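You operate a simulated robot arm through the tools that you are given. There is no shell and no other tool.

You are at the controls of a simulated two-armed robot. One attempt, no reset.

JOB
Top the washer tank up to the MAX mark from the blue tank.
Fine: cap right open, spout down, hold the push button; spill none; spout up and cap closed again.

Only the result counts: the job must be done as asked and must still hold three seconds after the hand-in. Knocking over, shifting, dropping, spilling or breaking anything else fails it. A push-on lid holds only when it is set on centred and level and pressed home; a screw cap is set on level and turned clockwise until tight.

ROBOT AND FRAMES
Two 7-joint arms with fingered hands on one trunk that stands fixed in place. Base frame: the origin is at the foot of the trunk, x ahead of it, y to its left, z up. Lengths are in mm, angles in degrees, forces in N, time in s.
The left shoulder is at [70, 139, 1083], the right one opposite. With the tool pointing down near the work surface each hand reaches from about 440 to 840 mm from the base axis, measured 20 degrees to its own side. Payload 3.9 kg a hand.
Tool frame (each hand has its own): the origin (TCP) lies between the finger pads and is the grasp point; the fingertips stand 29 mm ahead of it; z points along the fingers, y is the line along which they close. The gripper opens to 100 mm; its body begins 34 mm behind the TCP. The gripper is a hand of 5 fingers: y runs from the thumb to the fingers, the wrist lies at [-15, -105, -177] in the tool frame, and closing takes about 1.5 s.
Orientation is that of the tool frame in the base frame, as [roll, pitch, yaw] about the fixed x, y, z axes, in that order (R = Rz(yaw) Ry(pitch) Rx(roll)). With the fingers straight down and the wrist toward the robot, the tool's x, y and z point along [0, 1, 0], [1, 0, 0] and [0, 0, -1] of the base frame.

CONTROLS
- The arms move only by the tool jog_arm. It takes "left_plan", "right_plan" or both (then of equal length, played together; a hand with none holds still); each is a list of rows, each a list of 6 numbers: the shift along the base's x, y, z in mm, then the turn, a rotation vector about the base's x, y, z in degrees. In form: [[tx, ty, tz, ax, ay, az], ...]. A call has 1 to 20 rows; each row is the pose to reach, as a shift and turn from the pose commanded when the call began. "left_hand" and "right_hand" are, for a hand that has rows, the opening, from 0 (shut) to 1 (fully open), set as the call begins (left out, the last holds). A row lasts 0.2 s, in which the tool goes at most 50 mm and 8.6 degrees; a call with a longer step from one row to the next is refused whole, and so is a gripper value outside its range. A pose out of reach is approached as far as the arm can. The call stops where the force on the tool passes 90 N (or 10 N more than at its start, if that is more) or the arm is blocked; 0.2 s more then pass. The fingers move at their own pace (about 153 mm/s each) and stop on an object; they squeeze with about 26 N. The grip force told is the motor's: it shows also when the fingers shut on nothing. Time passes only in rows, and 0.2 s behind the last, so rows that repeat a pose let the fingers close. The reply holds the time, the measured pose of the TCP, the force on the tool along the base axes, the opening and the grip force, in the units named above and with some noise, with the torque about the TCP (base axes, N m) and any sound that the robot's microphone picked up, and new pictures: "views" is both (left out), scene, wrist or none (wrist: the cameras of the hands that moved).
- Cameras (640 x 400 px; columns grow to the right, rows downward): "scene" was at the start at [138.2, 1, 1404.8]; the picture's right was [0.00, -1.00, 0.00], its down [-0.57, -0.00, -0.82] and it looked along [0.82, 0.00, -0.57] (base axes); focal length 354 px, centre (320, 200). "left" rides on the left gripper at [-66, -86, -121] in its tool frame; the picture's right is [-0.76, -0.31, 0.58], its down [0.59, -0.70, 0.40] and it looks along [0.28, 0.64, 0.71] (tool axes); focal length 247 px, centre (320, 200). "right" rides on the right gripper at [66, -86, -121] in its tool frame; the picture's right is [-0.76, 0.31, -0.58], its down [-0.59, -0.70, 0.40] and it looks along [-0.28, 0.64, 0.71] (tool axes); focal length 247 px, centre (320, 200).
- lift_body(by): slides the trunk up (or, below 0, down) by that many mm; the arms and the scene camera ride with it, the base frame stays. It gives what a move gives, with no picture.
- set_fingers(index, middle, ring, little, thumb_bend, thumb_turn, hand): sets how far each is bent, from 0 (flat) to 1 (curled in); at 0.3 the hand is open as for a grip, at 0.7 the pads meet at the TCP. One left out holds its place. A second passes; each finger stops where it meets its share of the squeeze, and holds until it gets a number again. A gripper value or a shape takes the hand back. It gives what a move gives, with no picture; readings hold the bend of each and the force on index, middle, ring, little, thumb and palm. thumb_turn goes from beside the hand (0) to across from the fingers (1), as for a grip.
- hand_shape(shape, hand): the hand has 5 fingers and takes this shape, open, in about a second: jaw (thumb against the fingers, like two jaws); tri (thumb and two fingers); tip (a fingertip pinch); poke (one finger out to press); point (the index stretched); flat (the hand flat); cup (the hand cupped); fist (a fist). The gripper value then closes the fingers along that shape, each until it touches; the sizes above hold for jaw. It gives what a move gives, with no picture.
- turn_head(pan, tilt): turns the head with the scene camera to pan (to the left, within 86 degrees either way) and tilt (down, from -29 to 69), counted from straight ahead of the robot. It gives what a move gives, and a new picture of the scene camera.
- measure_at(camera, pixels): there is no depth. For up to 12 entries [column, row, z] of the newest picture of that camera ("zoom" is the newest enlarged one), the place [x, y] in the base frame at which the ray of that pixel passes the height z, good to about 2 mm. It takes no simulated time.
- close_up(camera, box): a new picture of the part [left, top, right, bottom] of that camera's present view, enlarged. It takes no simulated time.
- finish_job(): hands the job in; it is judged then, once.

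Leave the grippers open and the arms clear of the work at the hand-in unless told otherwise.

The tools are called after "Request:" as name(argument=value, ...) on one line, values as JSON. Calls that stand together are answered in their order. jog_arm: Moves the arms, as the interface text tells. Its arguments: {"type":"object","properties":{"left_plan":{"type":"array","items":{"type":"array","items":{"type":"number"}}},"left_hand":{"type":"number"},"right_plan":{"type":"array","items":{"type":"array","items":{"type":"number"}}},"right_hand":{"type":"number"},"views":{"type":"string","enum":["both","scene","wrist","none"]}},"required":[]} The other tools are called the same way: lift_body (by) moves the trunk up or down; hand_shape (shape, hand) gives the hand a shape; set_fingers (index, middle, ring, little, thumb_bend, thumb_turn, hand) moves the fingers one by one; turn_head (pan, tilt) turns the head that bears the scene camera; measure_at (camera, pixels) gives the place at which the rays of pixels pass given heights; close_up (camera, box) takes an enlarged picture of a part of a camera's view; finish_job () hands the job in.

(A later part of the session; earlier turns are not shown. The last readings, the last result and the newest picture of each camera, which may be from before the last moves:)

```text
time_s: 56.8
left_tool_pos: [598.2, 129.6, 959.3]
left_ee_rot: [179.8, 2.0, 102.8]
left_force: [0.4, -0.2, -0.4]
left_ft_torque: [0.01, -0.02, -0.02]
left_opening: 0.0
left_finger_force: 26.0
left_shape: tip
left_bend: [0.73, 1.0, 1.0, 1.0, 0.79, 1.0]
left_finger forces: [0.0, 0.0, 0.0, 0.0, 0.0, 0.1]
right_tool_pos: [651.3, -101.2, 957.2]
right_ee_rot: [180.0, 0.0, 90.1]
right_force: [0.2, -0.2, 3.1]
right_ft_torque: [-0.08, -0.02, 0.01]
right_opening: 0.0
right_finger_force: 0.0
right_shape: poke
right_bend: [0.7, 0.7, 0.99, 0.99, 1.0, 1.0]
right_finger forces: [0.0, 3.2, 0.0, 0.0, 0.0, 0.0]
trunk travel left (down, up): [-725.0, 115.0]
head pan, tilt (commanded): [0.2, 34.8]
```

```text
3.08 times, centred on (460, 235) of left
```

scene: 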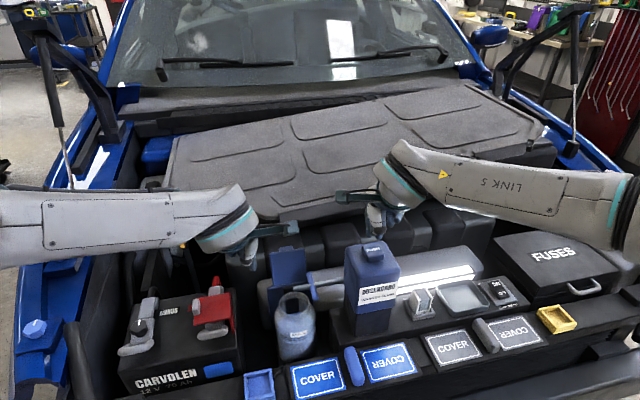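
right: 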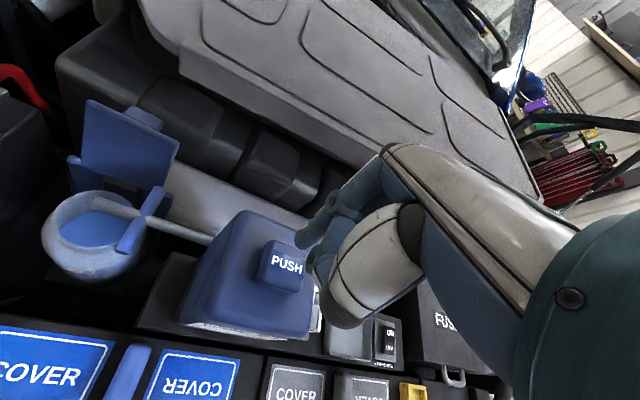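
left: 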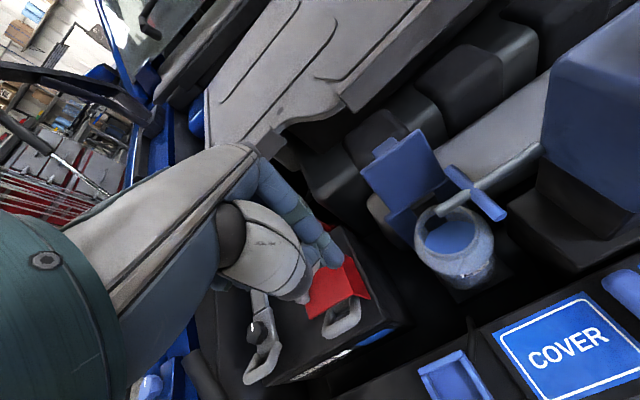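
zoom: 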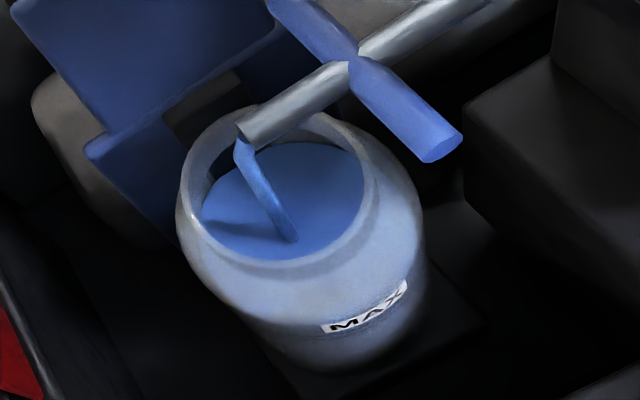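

The edge has reached the upper line as seen (physically about mid-band given the wall offset). Release the button now by raising 12 mm.

Request:
jog_arm(right_plan=[[0, 0, 14, 0, 0, 0], [0, 0, 25, 0, 0, 0]], views="none")

Request:
close_up(camera="scene", box=[273, 320, 321, 350])

Request:
close_up(camera="left", box=[400, 170, 520, 300])

Request:
close_up(camera="right", box=[20, 170, 180, 310])

```text
time_s: 57.4
left_tool_pos: [596.0, 128.9, 957.2]
left_ee_rot: [179.7, 2.1, 102.9]
left_force: [0.4, 0.8, -0.3]
left_ft_torque: [0.01, -0.01, -0.03]
left_opening: 0.0
left_finger_force: 25.8
left_shape: tip
left_bend: [0.73, 1.0, 1.0, 1.0, 0.79, 1.0]
left_finger forces: [0.0, 0.0, 0.0, 0.0, 0.0, 0.0]
right_tool_pos: [650.6, -99.5, 981.6]
right_ee_rot: [180.0, -0.1, 89.9]
right_force: [-0.3, 0.0, 0.4]
right_ft_torque: [0.02, -0.05, -0.01]
right_opening: 0.0
right_finger_force: 0.1
right_shape: poke
right_bend: [0.7, 0.7, 0.99, 0.99, 1.0, 1.0]
right_finger forces: [0.0, 0.0, 0.0, 0.0, 0.0, 0.0]
trunk travel left (down, up): [-725.0, 115.0]
head pan, tilt (commanded): [0.2, 34.8]
```

```text
13.33 times, centred on (297, 335) of scene
```

zoom: 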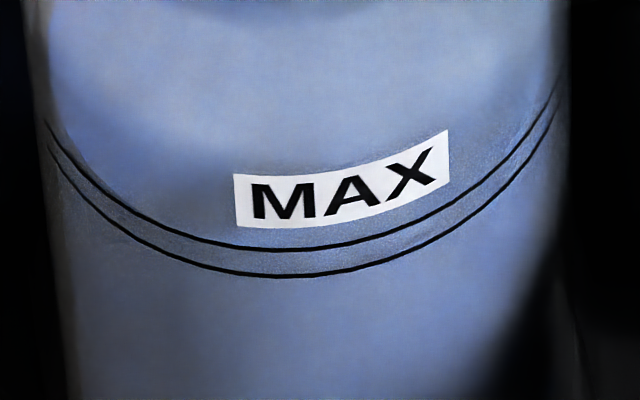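

```text
3.08 times, centred on (460, 235) of left
```

zoom: 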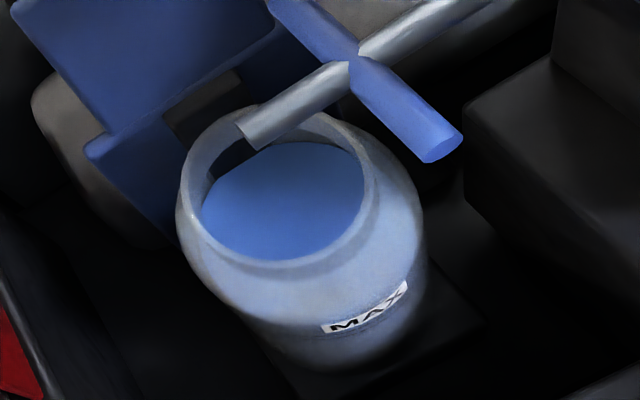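

```text
2.86 times, centred on (100, 240) of right
```

zoom: 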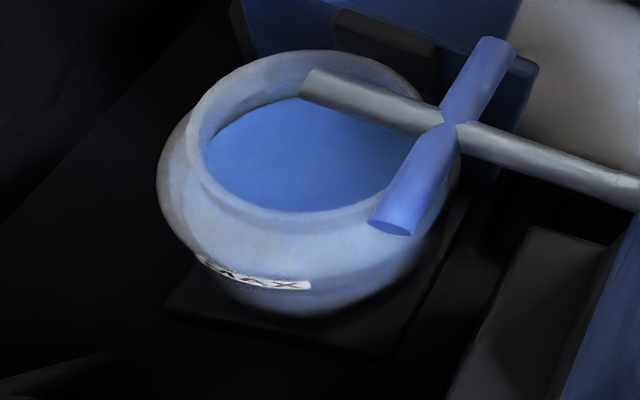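

Flow stopped, nothing spilled. Examine the settled level at maximum zoom.

Request:
close_up(camera="scene", box=[285, 330, 309, 345])

Request:
close_up(camera="scene", box=[272, 320, 296, 345])

Request:
close_up(camera="scene", box=[298, 318, 322, 343])

```text
16.00 times, centred on (297, 338) of scene
```

zoom: 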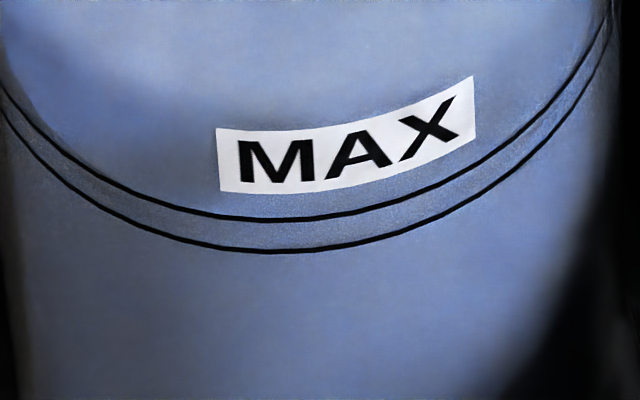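

```text
16.00 times, centred on (284, 332) of scene
```

zoom: 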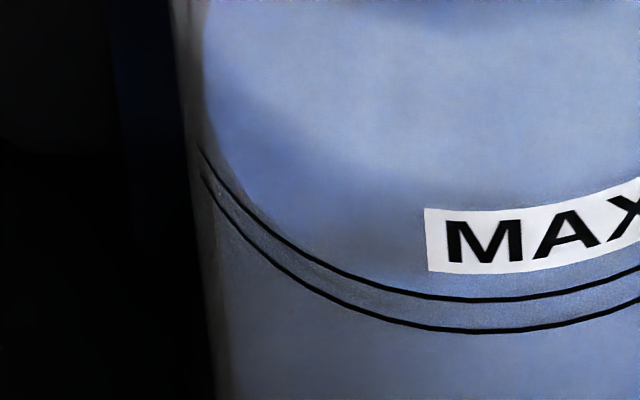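

```text
16.00 times, centred on (310, 330) of scene
```

zoom: 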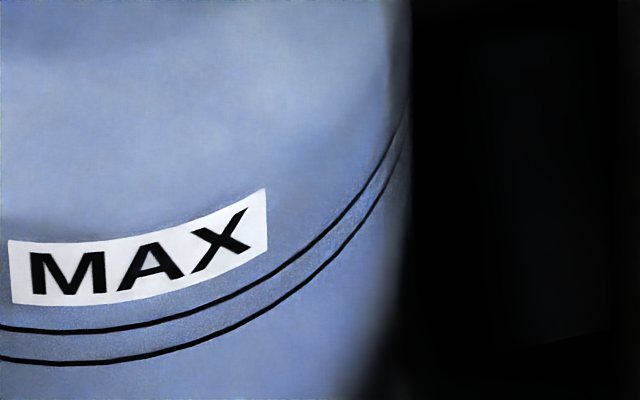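

I cross-check the level height: the stream's impact point was seen at t=55.6 at scene (293.7,314.6) and left (451.9,248.6) (neither camera has moved since); and the MAX label corners in both.

Request:
measure_at(camera="scene", pixels=[[293.7, 314.6, 690], [293.7, 314.6, 710], [293.7, 314.6, 730], [290.6, 336.2, 700], [290.6, 336.2, 720], [290.6, 336.2, 740]])

Request:
measure_at(camera="left", pixels=[[451.9, 248.6, 690], [451.9, 248.6, 710], [451.9, 248.6, 730], [462, 279, 700], [462, 279, 720], [462, 279, 740]])

Request:
close_up(camera="left", box=[450, 245, 500, 290])

```text
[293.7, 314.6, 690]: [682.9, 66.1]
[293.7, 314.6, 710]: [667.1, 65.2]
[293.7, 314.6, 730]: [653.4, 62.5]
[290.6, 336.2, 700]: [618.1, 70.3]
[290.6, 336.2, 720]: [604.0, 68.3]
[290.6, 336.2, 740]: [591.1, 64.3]
```

```text
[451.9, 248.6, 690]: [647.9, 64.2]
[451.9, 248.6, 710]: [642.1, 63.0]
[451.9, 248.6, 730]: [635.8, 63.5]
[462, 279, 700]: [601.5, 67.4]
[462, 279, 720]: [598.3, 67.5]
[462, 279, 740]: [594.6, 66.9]
```

```text
8.89 times, centred on (475, 268) of left
```

zoom: 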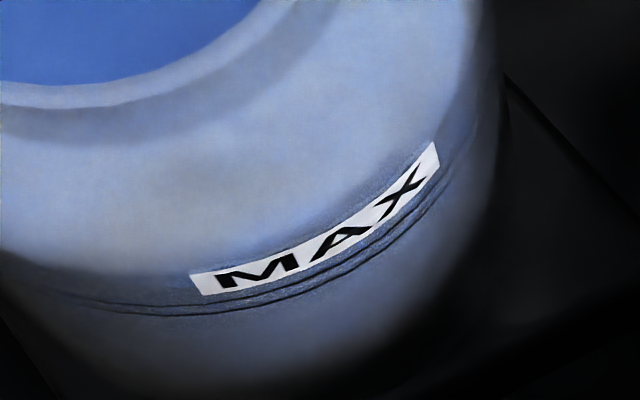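

Analysis: surface edge ≈ y 251 as seen; correcting for the ~3 mm wall this lies inside the MAX band but in its lower third. One short extra press (~0.3 s, ≈1.5 mm) would bring it to mid-band. First go back to just touching the button.

Request:
jog_arm(right_plan=[[0, 0, -12, 0, 0, 0], [0, 0, -21, 0, 0, 0], [0, 0, -21, 0, 0, 0]], views="none")

```text
time_s: 58.2
left_tool_pos: [596.9, 128.7, 958.3]
left_ee_rot: [179.7, 2.0, 102.8]
left_force: [0.4, 0.4, -0.4]
left_ft_torque: [0.0, -0.02, -0.01]
left_opening: 0.0
left_finger_force: 25.8
left_shape: tip
left_bend: [0.73, 1.0, 1.0, 1.0, 0.79, 1.0]
left_finger forces: [0.0, 0.0, 0.0, 0.0, 0.1, 0.0]
right_tool_pos: [650.1, -101.3, 960.1]
right_ee_rot: [-180.0, 0.0, 90.0]
right_force: [0.1, -0.4, 0.9]
right_ft_torque: [-0.02, -0.02, -0.01]
right_opening: 0.0
right_finger_force: 0.1
right_shape: poke
right_bend: [0.7, 0.7, 0.99, 0.99, 1.0, 1.0]
right_finger forces: [0.0, 1.7, 0.1, 0.0, 0.0, 0.1]
trunk travel left (down, up): [-725.0, 115.0]
head pan, tilt (commanded): [0.2, 34.8]
```

Touching lightly (1.7 N), no flow. Now a brief press and release.

Request:
jog_arm(right_plan=[[0, 0, -4, 0, 0, 0], [0, 0, -4, 0, 0, 0], [0, 0, 20, 0, 0, 0]], views="none")

Request:
close_up(camera="scene", box=[273, 320, 321, 350])

Request:
close_up(camera="scene", box=[272, 320, 296, 345])

Request:
close_up(camera="left", box=[400, 170, 520, 300])

```text
time_s: 59.0
left_tool_pos: [597.9, 129.1, 957.0]
left_ee_rot: [179.7, 2.0, 102.9]
left_force: [-0.1, -0.7, -0.3]
left_ft_torque: [0.01, -0.03, 0.03]
left_opening: 0.0
left_finger_force: 26.0
left_shape: tip
left_bend: [0.73, 1.0, 1.0, 1.0, 0.79, 1.0]
left_finger forces: [0.0, 0.0, 0.0, 0.1, 0.0, 0.0]
right_tool_pos: [650.4, -100.1, 980.1]
right_ee_rot: [-180.0, 0.0, 90.1]
right_force: [0.0, 0.5, -0.9]
right_ft_torque: [-0.01, 0.01, 0.02]
right_opening: 0.1
right_finger_force: 0.1
right_shape: poke
right_bend: [0.7, 0.7, 0.99, 0.99, 1.0, 1.0]
right_finger forces: [0.0, 0.0, 0.0, 0.1, 0.0, 0.0]
trunk travel left (down, up): [-725.0, 115.0]
head pan, tilt (commanded): [0.2, 34.8]
heard: click
```

```text
13.33 times, centred on (297, 335) of scene
```

zoom: 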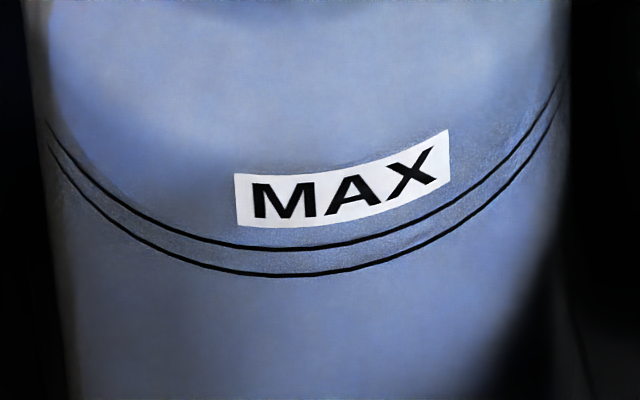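

```text
16.00 times, centred on (284, 332) of scene
```

zoom: 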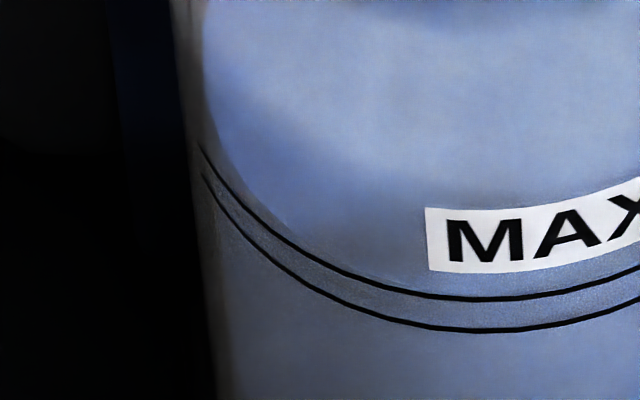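

```text
3.08 times, centred on (460, 235) of left
```

zoom: 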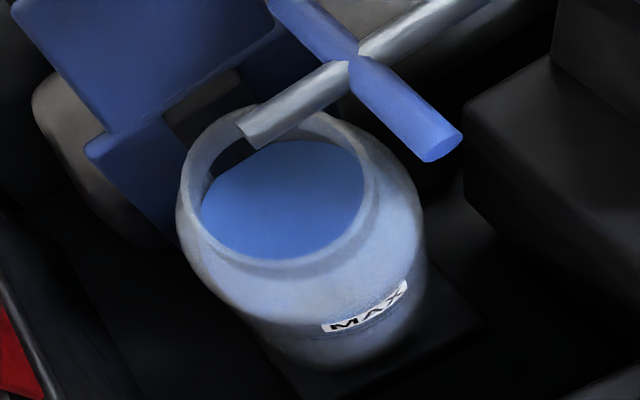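

The short press added a little; the level now sits at about mid-band, flow stopped, nothing spilled. Next: retract the right hand fully out of the way.

Request:
jog_arm(right_plan=[[0, 0, 40, 0, 0, 0], [-30, -5, 75, 0, 0, 0], [-65, -10, 105, 0, 0, 0], [-100, -15, 135, 0, 0, 0], [-135, -20, 165, 0, 0, 0], [-170, -25, 190, 0, 0, 0], [-205, -32, 215, 0, 0, 0], [-240, -38, 245, 0, 0, 0]], views="both")

Request:
close_up(camera="scene", box=[250, 230, 410, 370])

```text
time_s: 60.8
left_tool_pos: [595.6, 128.8, 959.0]
left_ee_rot: [179.7, 2.1, 102.9]
left_force: [-0.4, 0.3, 0.3]
left_ft_torque: [-0.01, 0.0, 0.0]
left_opening: 0.1
left_finger_force: 25.8
left_shape: tip
left_bend: [0.73, 1.0, 1.0, 1.0, 0.79, 1.0]
left_finger forces: [0.1, 0.0, 0.1, 0.0, 0.1, 0.0]
right_tool_pos: [408.8, -140.1, 1227.2]
right_ee_rot: [-180.0, 0.1, 90.1]
right_force: [-0.1, 0.6, 0.4]
right_ft_torque: [0.0, 0.01, -0.01]
right_opening: 0.0
right_finger_force: 0.1
right_shape: poke
right_bend: [0.7, 0.7, 0.99, 0.99, 1.0, 1.0]
right_finger forces: [0.1, 0.1, 0.0, 0.0, 0.0, 0.0]
trunk travel left (down, up): [-725.0, 115.0]
head pan, tilt (commanded): [0.2, 34.8]
```

scene: 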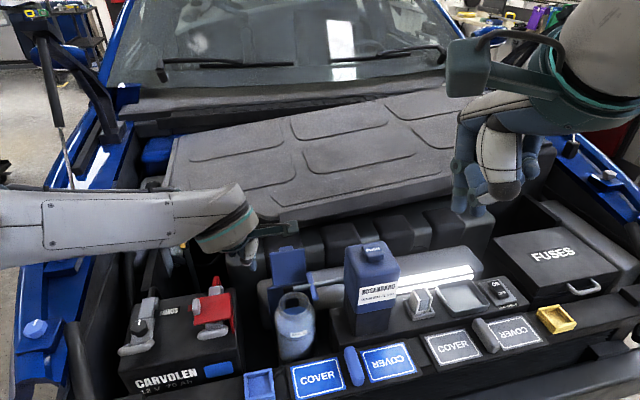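
right: 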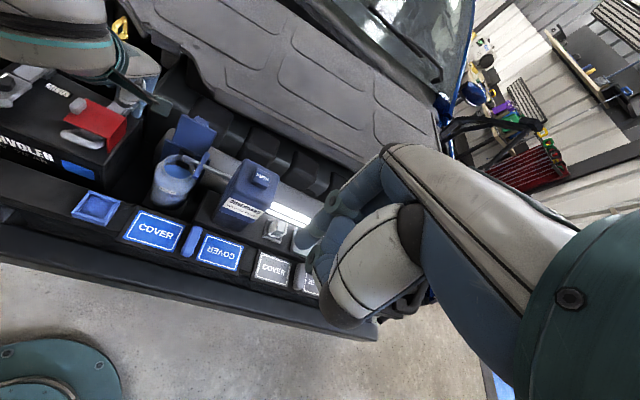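

```text
2.86 times, centred on (330, 300) of scene
```

zoom: 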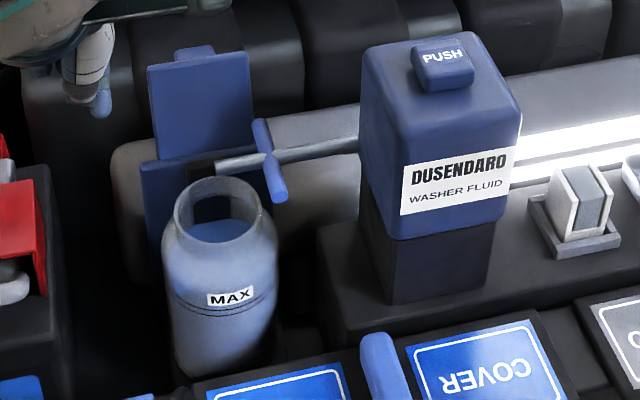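

Clear. Now bring the left hand above the spout tube at (652, 41.5), opening to 45 mm.

Request:
jog_arm(left_plan=[[15, -25, 0, 0, 0, 0], [30, -50, -10, 0, 0, 0], [45, -72, -25, 0, 0, 0], [56, -87, -40, 0, 0, 0], [56, -87, -54, 0, 0, 0], [56, -87, -54, 0, 0, 0]], left_hand=0.45, views="wrist")

Request:
close_up(camera="left", box=[250, 170, 450, 340])

```text
time_s: 62.2
left_tool_pos: [653.7, 40.1, 904.3]
left_ee_rot: [179.7, 2.0, 102.9]
left_force: [0.7, 0.9, 0.2]
left_ft_torque: [0.01, 0.02, 0.01]
left_opening: 44.4
left_finger_force: 0.1
left_shape: tip
left_bend: [0.46, 0.98, 0.99, 0.99, 0.4, 1.0]
left_finger forces: [0.1, 0.0, 0.1, 0.0, 0.0, 0.1]
right_tool_pos: [410.6, -138.4, 1226.8]
right_ee_rot: [180.0, 0.0, 90.1]
right_force: [-0.2, 0.3, 0.1]
right_ft_torque: [0.01, -0.02, 0.01]
right_opening: 0.0
right_finger_force: 0.0
right_shape: poke
right_bend: [0.7, 0.7, 0.99, 0.99, 1.0, 1.0]
right_finger forces: [0.0, 0.1, 0.0, 0.0, 0.0, 0.1]
trunk travel left (down, up): [-725.0, 115.0]
head pan, tilt (commanded): [0.2, 34.8]
```

left: 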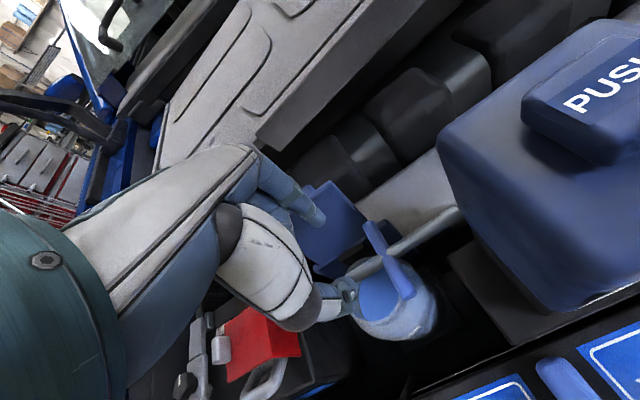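

```text
2.35 times, centred on (350, 255) of left
```

zoom: 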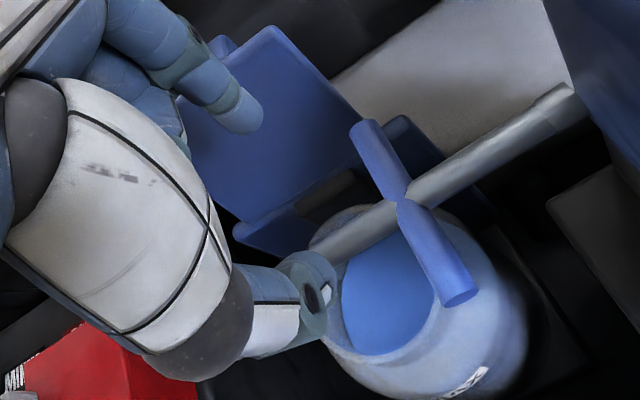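

Aligned: landing point (360,231) in the zoom lies on the tube. Descend in two stages.

Request:
jog_arm(left_plan=[[0, 0, -15, 0, 0, 0], [0, 0, -30, 0, 0, 0], [0, 0, -45, 0, 0, 0]], views="none")

Request:
close_up(camera="left", box=[250, 170, 450, 340])

```text
time_s: 63.0
left_tool_pos: [652.7, 40.2, 858.3]
left_ee_rot: [179.8, 2.0, 103.0]
left_force: [0.4, 0.0, -0.2]
left_ft_torque: [0.0, -0.03, -0.02]
left_opening: 44.2
left_finger_force: 0.2
left_shape: tip
left_bend: [0.46, 0.98, 0.99, 0.99, 0.4, 1.0]
left_finger forces: [0.0, 0.0, 0.1, 0.1, 0.1, 0.0]
right_tool_pos: [411.0, -139.1, 1226.6]
right_ee_rot: [180.0, 0.0, 90.0]
right_force: [-0.3, 0.4, 0.8]
right_ft_torque: [0.01, 0.01, -0.05]
right_opening: 0.1
right_finger_force: 0.0
right_shape: poke
right_bend: [0.7, 0.7, 0.99, 0.99, 1.0, 1.0]
right_finger forces: [0.0, 0.0, 0.0, 0.1, 0.0, 0.0]
trunk travel left (down, up): [-725.0, 115.0]
head pan, tilt (commanded): [0.2, 34.8]
```

```text
2.35 times, centred on (350, 255) of left
```

zoom: 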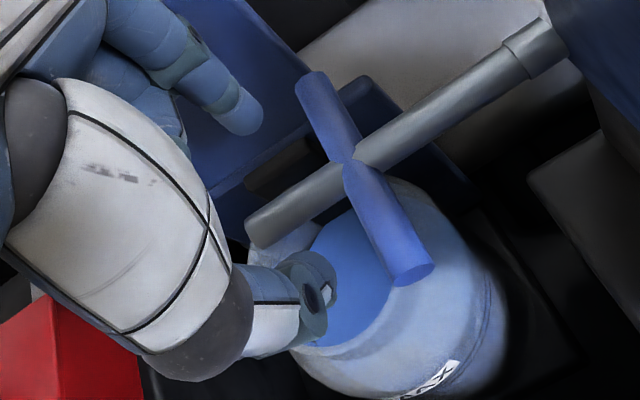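

Tube is between index and thumb. Down 20 mm more, then close.

Request:
jog_arm(left_plan=[[0, 0, -10, 0, 0, 0], [0, 0, -20, 0, 0, 0], [0, 0, -20, 0, 0, 0]], views="none")

Request:
close_up(camera="left", box=[250, 170, 450, 340])

```text
time_s: 63.8
left_tool_pos: [652.0, 41.2, 838.1]
left_ee_rot: [179.7, 2.1, 102.9]
left_force: [0.2, -0.4, 0.3]
left_ft_torque: [-0.01, 0.0, 0.03]
left_opening: 44.4
left_finger_force: 0.1
left_shape: tip
left_bend: [0.46, 0.98, 0.99, 0.99, 0.4, 1.0]
left_finger forces: [0.0, 0.1, 0.0, 0.1, 0.0, 0.0]
right_tool_pos: [410.4, -138.1, 1226.9]
right_ee_rot: [180.0, 0.0, 90.0]
right_force: [-0.1, 0.2, -0.4]
right_ft_torque: [0.0, -0.02, 0.01]
right_opening: 0.0
right_finger_force: 0.1
right_shape: poke
right_bend: [0.7, 0.7, 0.99, 0.99, 1.0, 1.0]
right_finger forces: [0.0, 0.1, 0.0, 0.0, 0.1, 0.0]
trunk travel left (down, up): [-725.0, 115.0]
head pan, tilt (commanded): [0.2, 34.8]
```

```text
2.35 times, centred on (350, 255) of left
```

zoom: 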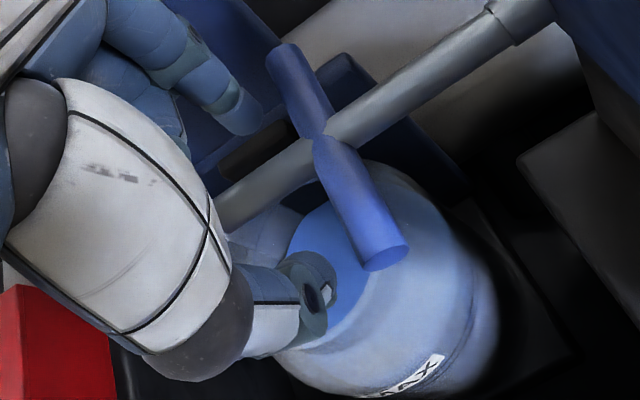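

Good. Close the pinch on the tube.

Request:
jog_arm(left_plan=[[0, 0, 0, 0, 0, 0], [0, 0, 0, 0, 0, 0], [0, 0, 0, 0, 0, 0], [0, 0, 0, 0, 0, 0], [0, 0, 0, 0, 0, 0], [0, 0, 0, 0, 0, 0], [0, 0, 0, 0, 0, 0]], left_hand=0, views="none")

Request:
close_up(camera="left", box=[250, 170, 450, 340])

```text
time_s: 65.4
left_tool_pos: [653.2, 40.8, 839.7]
left_ee_rot: [179.8, 2.0, 102.9]
left_force: [-1.3, 1.1, -0.5]
left_ft_torque: [0.0, -0.01, -0.01]
left_opening: 5.6
left_finger_force: 25.7
left_shape: tip
left_bend: [0.67, 1.0, 1.0, 1.0, 0.71, 1.0]
left_finger forces: [23.3, 0.0, 0.0, 0.1, 24.4, 0.0]
right_tool_pos: [409.7, -139.3, 1226.7]
right_ee_rot: [-180.0, 0.0, 90.0]
right_force: [0.1, 0.2, 0.8]
right_ft_torque: [0.0, 0.0, 0.01]
right_opening: 0.0
right_finger_force: 0.0
right_shape: poke
right_bend: [0.7, 0.7, 0.99, 0.99, 1.0, 1.0]
right_finger forces: [0.0, 0.1, 0.1, 0.1, 0.1, 0.0]
trunk travel left (down, up): [-725.0, 115.0]
head pan, tilt (commanded): [0.2, 34.8]
```

```text
2.35 times, centred on (350, 255) of left
```

zoom: 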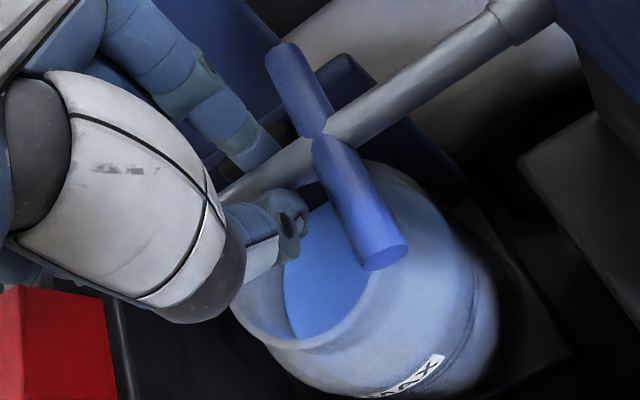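

Firm grip (23/24 N). Swing the spout up along its arc (pivot v≈−186, z≈821, radius 79): first to 60° from vertical.

Request:
jog_arm(left_plan=[[0.1, -0.3, 6.9, 0, 0, 0], [0.3, -1.2, 13.7, 0, 0, 0], [0.6, -2.6, 20.4, 0, 0, 0], [1.1, -4.7, 27.0, 0, 0, 0], [1.7, -7.2, 33.4, 0, 0, 0], [2.4, -10.3, 39.5, 0, 0, 0]], views="wrist")

Request:
close_up(camera="left", box=[250, 170, 450, 340])

Request:
close_up(camera="scene", box=[270, 220, 400, 320])

```text
time_s: 66.8
left_tool_pos: [655.4, 30.1, 878.1]
left_ee_rot: [179.8, 2.0, 102.9]
left_force: [-2.4, -1.2, -2.3]
left_ft_torque: [0.13, 0.12, 0.06]
left_opening: 5.3
left_finger_force: 26.4
left_shape: tip
left_bend: [0.67, 1.0, 1.0, 1.0, 0.71, 1.0]
left_finger forces: [22.5, 0.1, 0.0, 0.1, 25.3, 0.0]
right_tool_pos: [410.5, -139.4, 1225.9]
right_ee_rot: [179.9, 0.1, 89.9]
right_force: [-0.2, 0.6, 0.4]
right_ft_torque: [-0.01, 0.01, -0.02]
right_opening: 0.0
right_finger_force: 0.1
right_shape: poke
right_bend: [0.7, 0.7, 0.99, 0.99, 1.0, 1.0]
right_finger forces: [0.1, 0.1, 0.0, 0.1, 0.0, 0.0]
trunk travel left (down, up): [-725.0, 115.0]
head pan, tilt (commanded): [0.2, 34.8]
```

left: 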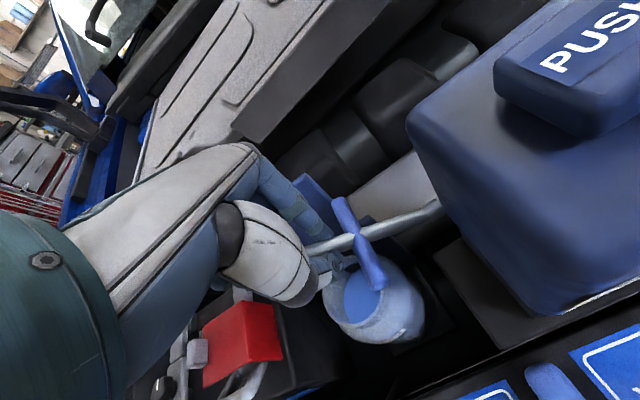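

```text
2.35 times, centred on (350, 255) of left
```

zoom: 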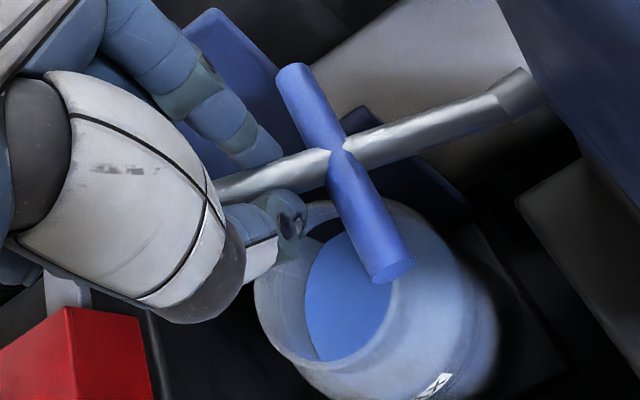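

```text
4.00 times, centred on (335, 270) of scene
```

zoom: 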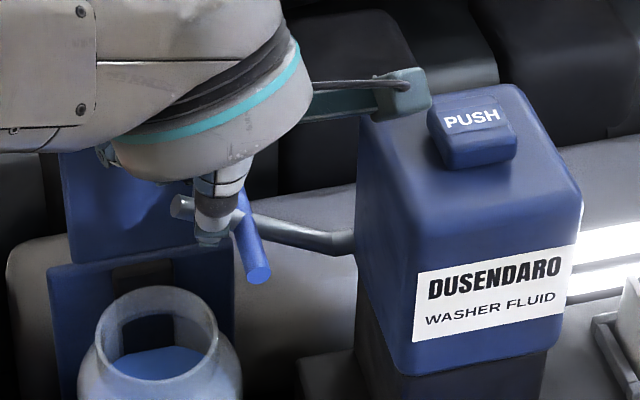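

Going well. Continue to 20° from vertical.

Request:
jog_arm(left_plan=[[0.8, -3.6, 5.8, 0, 0, 0], [1.8, -7.7, 11.3, 0, 0, 0], [2.8, -12.2, 16.4, 0, 0, 0], [3.9, -17.2, 21.0, 0, 0, 0], [5.2, -22.5, 25.2, 0, 0, 0], [6.5, -28.2, 28.9, 0, 0, 0], [7.9, -34.1, 32.1, 0, 0, 0], [9.3, -40.3, 34.7, 0, 0, 0]], views="none")

Request:
close_up(camera="left", box=[250, 170, 450, 340])

Request:
close_up(camera="scene", box=[270, 200, 400, 320])

```text
time_s: 68.6
left_tool_pos: [665.3, -10.9, 913.4]
left_ee_rot: [179.7, 2.0, 103.0]
left_force: [-1.8, -0.3, -5.4]
left_ft_torque: [0.15, 0.09, 0.03]
left_opening: 4.7
left_finger_force: 26.0
left_shape: tip
left_bend: [0.67, 1.0, 1.0, 1.0, 0.71, 1.0]
left_finger forces: [22.6, 0.1, 0.0, 0.0, 24.9, 0.1]
right_tool_pos: [411.5, -140.0, 1225.8]
right_ee_rot: [180.0, 0.0, 89.9]
right_force: [0.1, 0.8, -0.4]
right_ft_torque: [-0.03, -0.01, -0.03]
right_opening: 0.0
right_finger_force: 0.2
right_shape: poke
right_bend: [0.7, 0.7, 0.99, 0.99, 1.0, 1.0]
right_finger forces: [0.0, 0.1, 0.1, 0.0, 0.0, 0.1]
trunk travel left (down, up): [-725.0, 115.0]
head pan, tilt (commanded): [0.2, 34.8]
```

```text
2.35 times, centred on (350, 255) of left
```

zoom: 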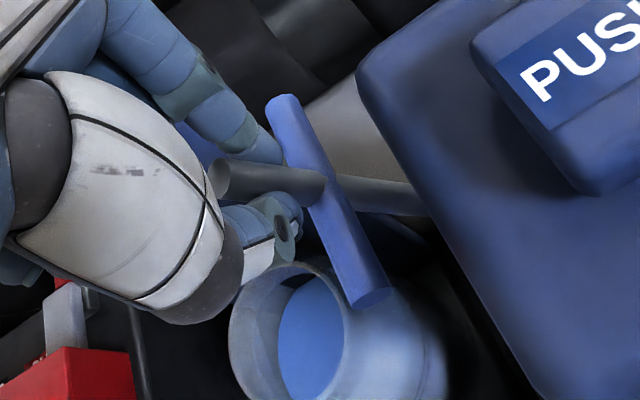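

```text
3.33 times, centred on (335, 260) of scene
```

zoom: 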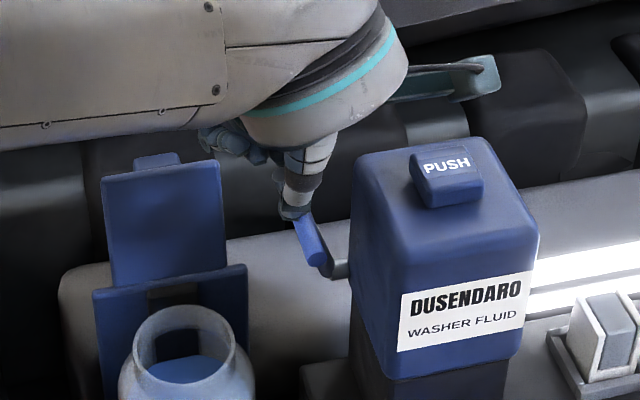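

Nearly up. Finish the last 20°.

Request:
jog_arm(left_plan=[[1.5, -6.5, 1.6, 0, 0, 0], [3.0, -13.0, 2.8, 0, 0, 0], [4.5, -19.6, 3.5, 0, 0, 0], [6.1, -26.3, 3.8, 0, 0, 0], [6.1, -26.3, 3.8, 0, 0, 0]], views="none")

Request:
close_up(camera="left", box=[250, 170, 450, 340])

Request:
close_up(camera="scene", box=[270, 200, 400, 320])

```text
time_s: 69.8
left_tool_pos: [671.2, -35.6, 917.4]
left_ee_rot: [179.6, 2.0, 103.0]
left_force: [-2.8, 0.7, -0.5]
left_ft_torque: [0.18, 0.09, 0.05]
left_opening: 4.7
left_finger_force: 26.2
left_shape: tip
left_bend: [0.67, 1.0, 1.0, 1.0, 0.71, 1.0]
left_finger forces: [23.3, 0.1, 0.0, 0.1, 24.9, 0.1]
right_tool_pos: [409.6, -139.4, 1226.5]
right_ee_rot: [180.0, 0.0, 90.1]
right_force: [0.0, 0.1, -0.1]
right_ft_torque: [0.01, 0.0, -0.01]
right_opening: 0.0
right_finger_force: 0.0
right_shape: poke
right_bend: [0.7, 0.7, 0.99, 0.99, 1.0, 1.0]
right_finger forces: [0.0, 0.0, 0.0, 0.0, 0.0, 0.1]
trunk travel left (down, up): [-725.0, 115.0]
head pan, tilt (commanded): [0.2, 34.8]
```

```text
2.35 times, centred on (350, 255) of left
```

zoom: 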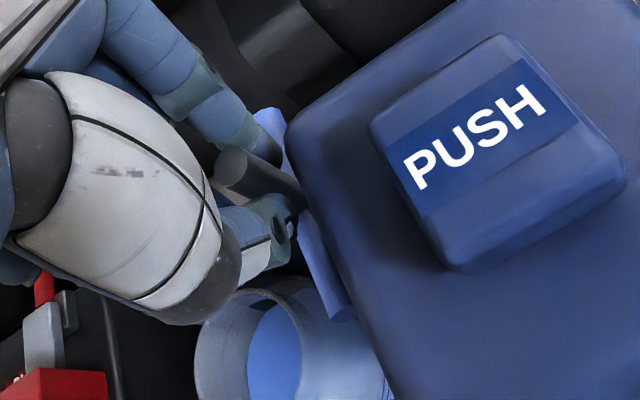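

```text
3.33 times, centred on (335, 260) of scene
```

zoom: 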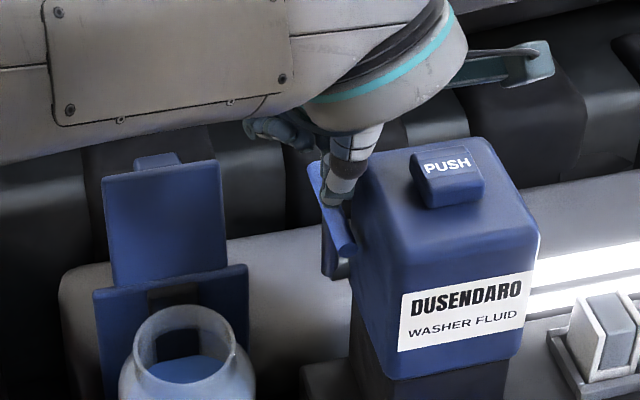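

Tube is back at (671,−35.6), its original place. Nudge 3 mm more toward the tank to make sure it's at the stop.

Request:
jog_arm(left_plan=[[0.4, -1.5, 0, 0, 0, 0], [0.7, -3.0, 0, 0, 0, 0], [0.7, -3.0, 0, 0, 0, 0]], views="none")

```text
time_s: 70.6
left_tool_pos: [671.2, -38.0, 918.5]
left_ee_rot: [179.8, 2.0, 103.0]
left_force: [-3.2, 6.1, 0.9]
left_ft_torque: [0.22, 0.12, 0.09]
left_opening: 5.0
left_finger_force: 25.8
left_shape: tip
left_bend: [0.67, 1.0, 1.0, 1.0, 0.71, 1.0]
left_finger forces: [20.8, 0.1, 0.0, 0.0, 25.6, 0.0]
right_tool_pos: [408.2, -139.2, 1226.5]
right_ee_rot: [-180.0, -0.1, 89.9]
right_force: [0.2, -0.5, 0.2]
right_ft_torque: [-0.02, -0.02, 0.02]
right_opening: 0.0
right_finger_force: 0.0
right_shape: poke
right_bend: [0.7, 0.7, 0.99, 0.99, 1.0, 1.0]
right_finger forces: [0.1, 0.0, 0.0, 0.1, 0.1, 0.0]
trunk travel left (down, up): [-725.0, 115.0]
head pan, tilt (commanded): [0.2, 34.8]
```

A reaction of 6 N: spout is at its upper stop. Open the pinch, then rise straight up.

Request:
jog_arm(left_plan=[[0, 1, 0, 0, 0, 0], [0, 1, 0, 0, 0, 0], [0, 1, 0, 0, 0, 0], [0, 1, 0, 0, 0, 0], [0, 1, 25, 0, 0, 0], [0, 1, 60, 0, 0, 0]], left_hand=0.5, views="both")

Request:
close_up(camera="left", box=[250, 170, 450, 340])

Request:
close_up(camera="scene", box=[270, 200, 400, 320])

```text
time_s: 72.0
left_tool_pos: [671.8, -38.4, 977.7]
left_ee_rot: [179.7, 2.0, 102.8]
left_force: [-0.3, -0.8, -0.9]
left_ft_torque: [-0.02, 0.0, -0.05]
left_opening: 49.6
left_finger_force: 0.0
left_shape: tip
left_bend: [0.45, 0.98, 0.99, 0.99, 0.36, 1.0]
left_finger forces: [0.0, 0.0, 0.0, 0.0, 0.0, 0.0]
right_tool_pos: [409.0, -140.2, 1225.2]
right_ee_rot: [-180.0, 0.1, 90.0]
right_force: [-0.5, 0.2, -0.2]
right_ft_torque: [0.01, -0.01, 0.02]
right_opening: 0.1
right_finger_force: 0.0
right_shape: poke
right_bend: [0.7, 0.7, 0.99, 0.99, 1.0, 1.0]
right_finger forces: [0.0, 0.1, 0.1, 0.0, 0.1, 0.1]
trunk travel left (down, up): [-725.0, 115.0]
head pan, tilt (commanded): [0.2, 34.8]
```

scene: 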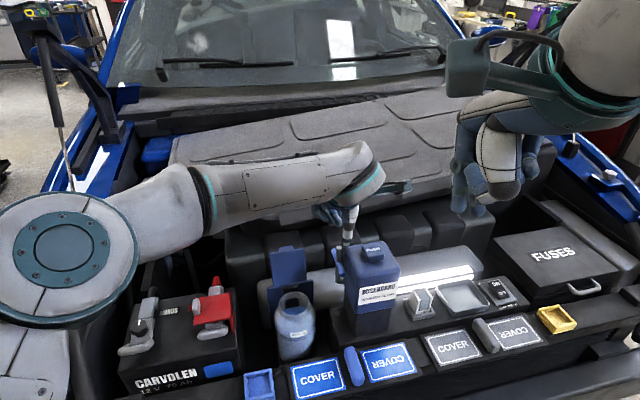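
left: 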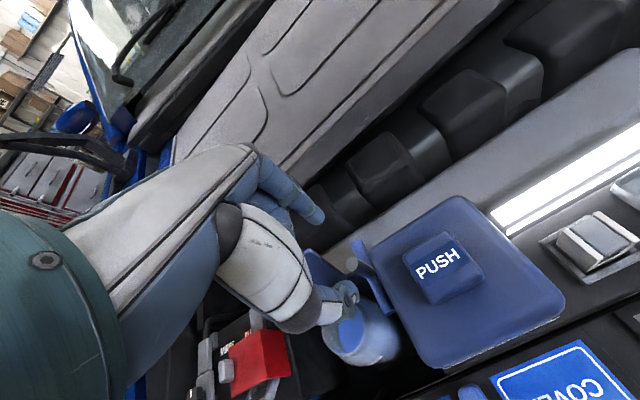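

```text
2.35 times, centred on (350, 255) of left
```

zoom: 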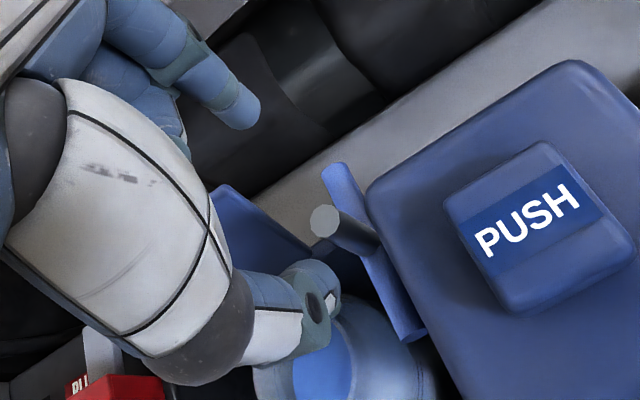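

```text
3.33 times, centred on (335, 260) of scene
```

zoom: 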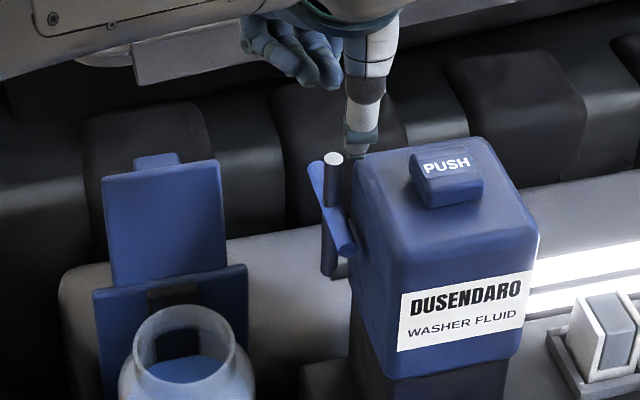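

Spout is up and stays. Now the cap: it leans back at ~118°, top edge near (732, 77, 857). I'll hover the left hand over that edge to straddle it (index behind, thumb in front).

Request:
jog_arm(left_plan=[[15, 25, 0, 0, 0, 0], [32, 60, -5, 0, 0, 0], [50, 92, -15, 0, 0, 0], [67, 117, -25, 0, 0, 0], [67, 117, -25, 0, 0, 0]], left_hand=0.6, views="both")

Request:
close_up(camera="left", box=[220, 130, 460, 360])

```text
time_s: 73.2
left_tool_pos: [738.4, 79.8, 952.4]
left_ee_rot: [179.7, 1.9, 102.8]
left_force: [-0.3, 0.6, -0.7]
left_ft_torque: [0.01, -0.02, -0.03]
left_opening: 60.1
left_finger_force: 0.0
left_shape: tip
left_bend: [0.45, 0.98, 0.99, 0.99, 0.3, 1.0]
left_finger forces: [0.0, 0.0, 0.1, 0.0, 0.0, 0.0]
right_tool_pos: [410.7, -140.8, 1226.5]
right_ee_rot: [180.0, 0.0, 90.0]
right_force: [-0.1, 0.2, 0.1]
right_ft_torque: [0.0, -0.01, 0.01]
right_opening: 0.0
right_finger_force: 0.0
right_shape: poke
right_bend: [0.7, 0.7, 0.99, 0.99, 1.0, 1.0]
right_finger forces: [0.0, 0.1, 0.0, 0.0, 0.0, 0.0]
trunk travel left (down, up): [-725.0, 115.0]
head pan, tilt (commanded): [0.2, 34.8]
```

scene: 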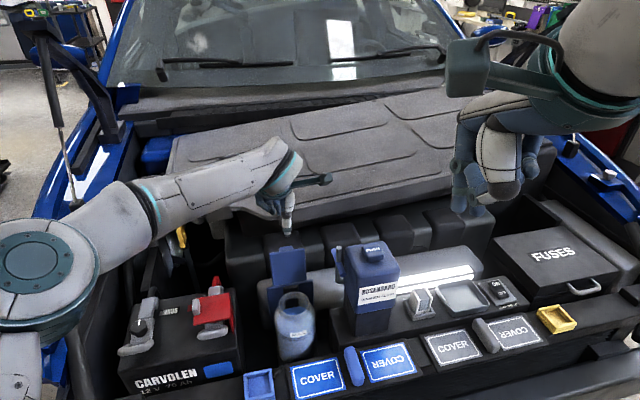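
left: 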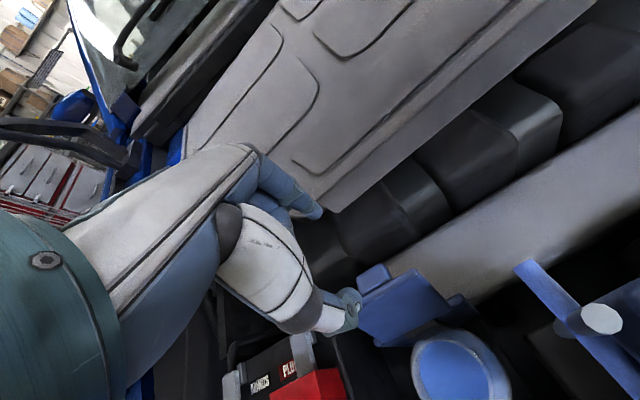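

```text
1.74 times, centred on (340, 245) of left
```

zoom: 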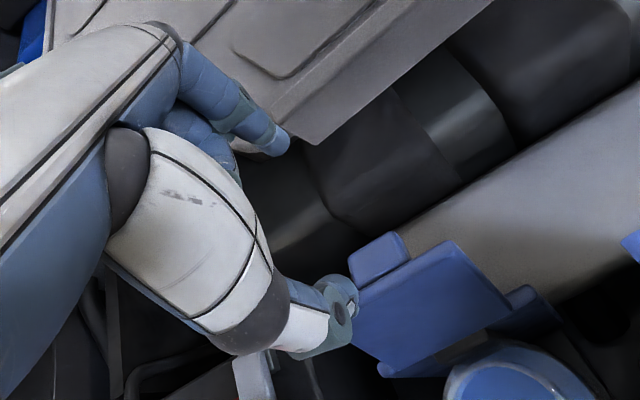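

The index is near the grey slanted panel edge. Let me triangulate that panel edge and the cap's present edge.

Request:
measure_at(camera="left", pixels=[[342.9, 213.4, 800], [342.9, 213.4, 850], [342.9, 213.4, 900], [356, 297, 860], [416, 248, 860], [356, 297, 850], [416, 248, 850], [386, 270, 855]])

Request:
measure_at(camera="scene", pixels=[[277, 217, 800], [277, 217, 850], [277, 217, 900], [269, 253.5, 860], [304, 248, 860], [269, 253.5, 850], [304, 248, 850]])

Request:
close_up(camera="scene", box=[230, 190, 340, 310])

```text
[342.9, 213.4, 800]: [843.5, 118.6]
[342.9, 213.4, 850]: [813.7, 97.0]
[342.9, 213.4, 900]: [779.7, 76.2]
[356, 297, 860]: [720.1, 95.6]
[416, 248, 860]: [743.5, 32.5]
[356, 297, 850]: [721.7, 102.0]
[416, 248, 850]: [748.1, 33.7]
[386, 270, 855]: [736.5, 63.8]
```

```text
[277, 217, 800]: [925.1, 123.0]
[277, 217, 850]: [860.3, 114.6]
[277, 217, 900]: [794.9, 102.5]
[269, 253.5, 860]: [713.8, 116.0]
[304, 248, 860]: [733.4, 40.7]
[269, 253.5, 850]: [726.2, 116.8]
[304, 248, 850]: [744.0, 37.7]
```

```text
3.33 times, centred on (285, 250) of scene
```

zoom: 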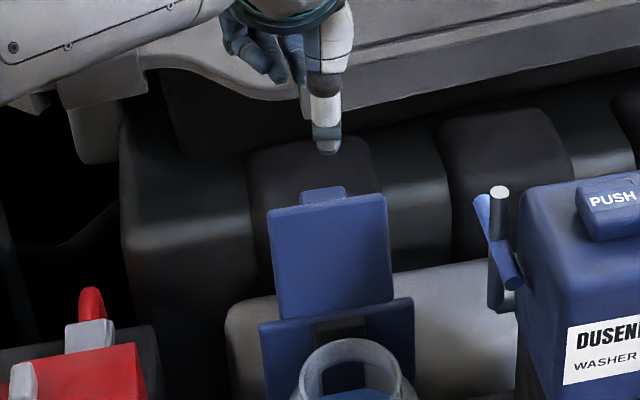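

I'll use a narrower straddle (45 mm) centred on the cap's edge so the index stays within space used before; descend with a check halfway.

Request:
jog_arm(left_plan=[[-7, -3, 0, 0, 0, 0], [-7, -3, -15, 0, 0, 0], [-7, -3, -35, 0, 0, 0], [-7, -3, -52, 0, 0, 0], [-7, -3, -52, 0, 0, 0]], left_hand=0.45, views="wrist")

Request:
close_up(camera="left", box=[220, 130, 460, 360])

Request:
close_up(camera="scene", box=[230, 190, 340, 310])

```text
time_s: 74.4
left_tool_pos: [733.2, 75.2, 900.3]
left_ee_rot: [179.7, 2.0, 102.9]
left_force: [0.1, -0.9, 0.6]
left_ft_torque: [-0.02, 0.03, -0.01]
left_opening: 45.8
left_finger_force: 0.1
left_shape: tip
left_bend: [0.46, 0.98, 0.99, 0.99, 0.39, 1.0]
left_finger forces: [0.0, 0.1, 0.0, 0.0, 0.0, 0.0]
right_tool_pos: [410.5, -139.9, 1227.1]
right_ee_rot: [180.0, 0.0, 90.1]
right_force: [0.0, 0.4, -0.2]
right_ft_torque: [0.03, -0.01, 0.02]
right_opening: 0.0
right_finger_force: 0.0
right_shape: poke
right_bend: [0.7, 0.7, 0.99, 0.99, 1.0, 1.0]
right_finger forces: [0.0, 0.0, 0.0, 0.1, 0.1, 0.1]
trunk travel left (down, up): [-725.0, 115.0]
head pan, tilt (commanded): [0.2, 34.8]
```

left: 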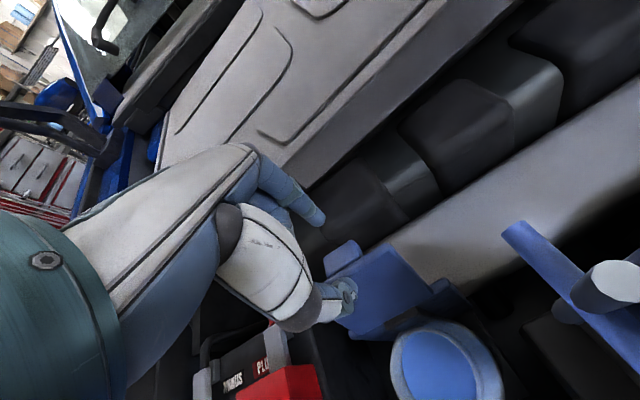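

```text
1.74 times, centred on (340, 245) of left
```

zoom: 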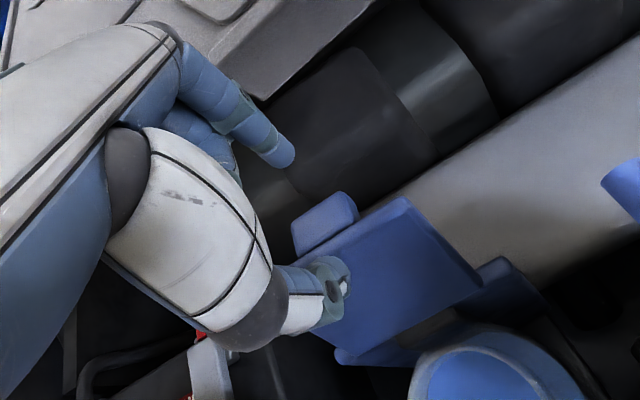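

```text
3.33 times, centred on (285, 250) of scene
```

zoom: 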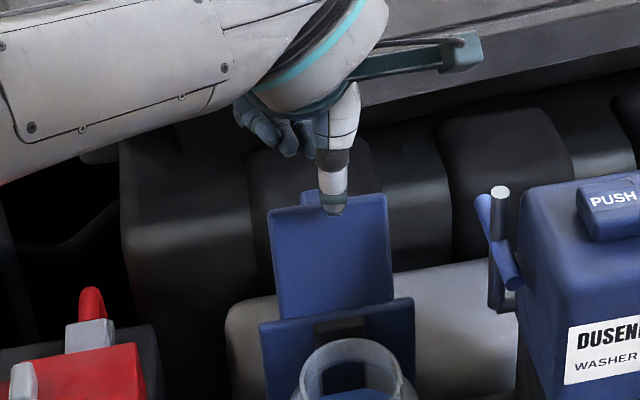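

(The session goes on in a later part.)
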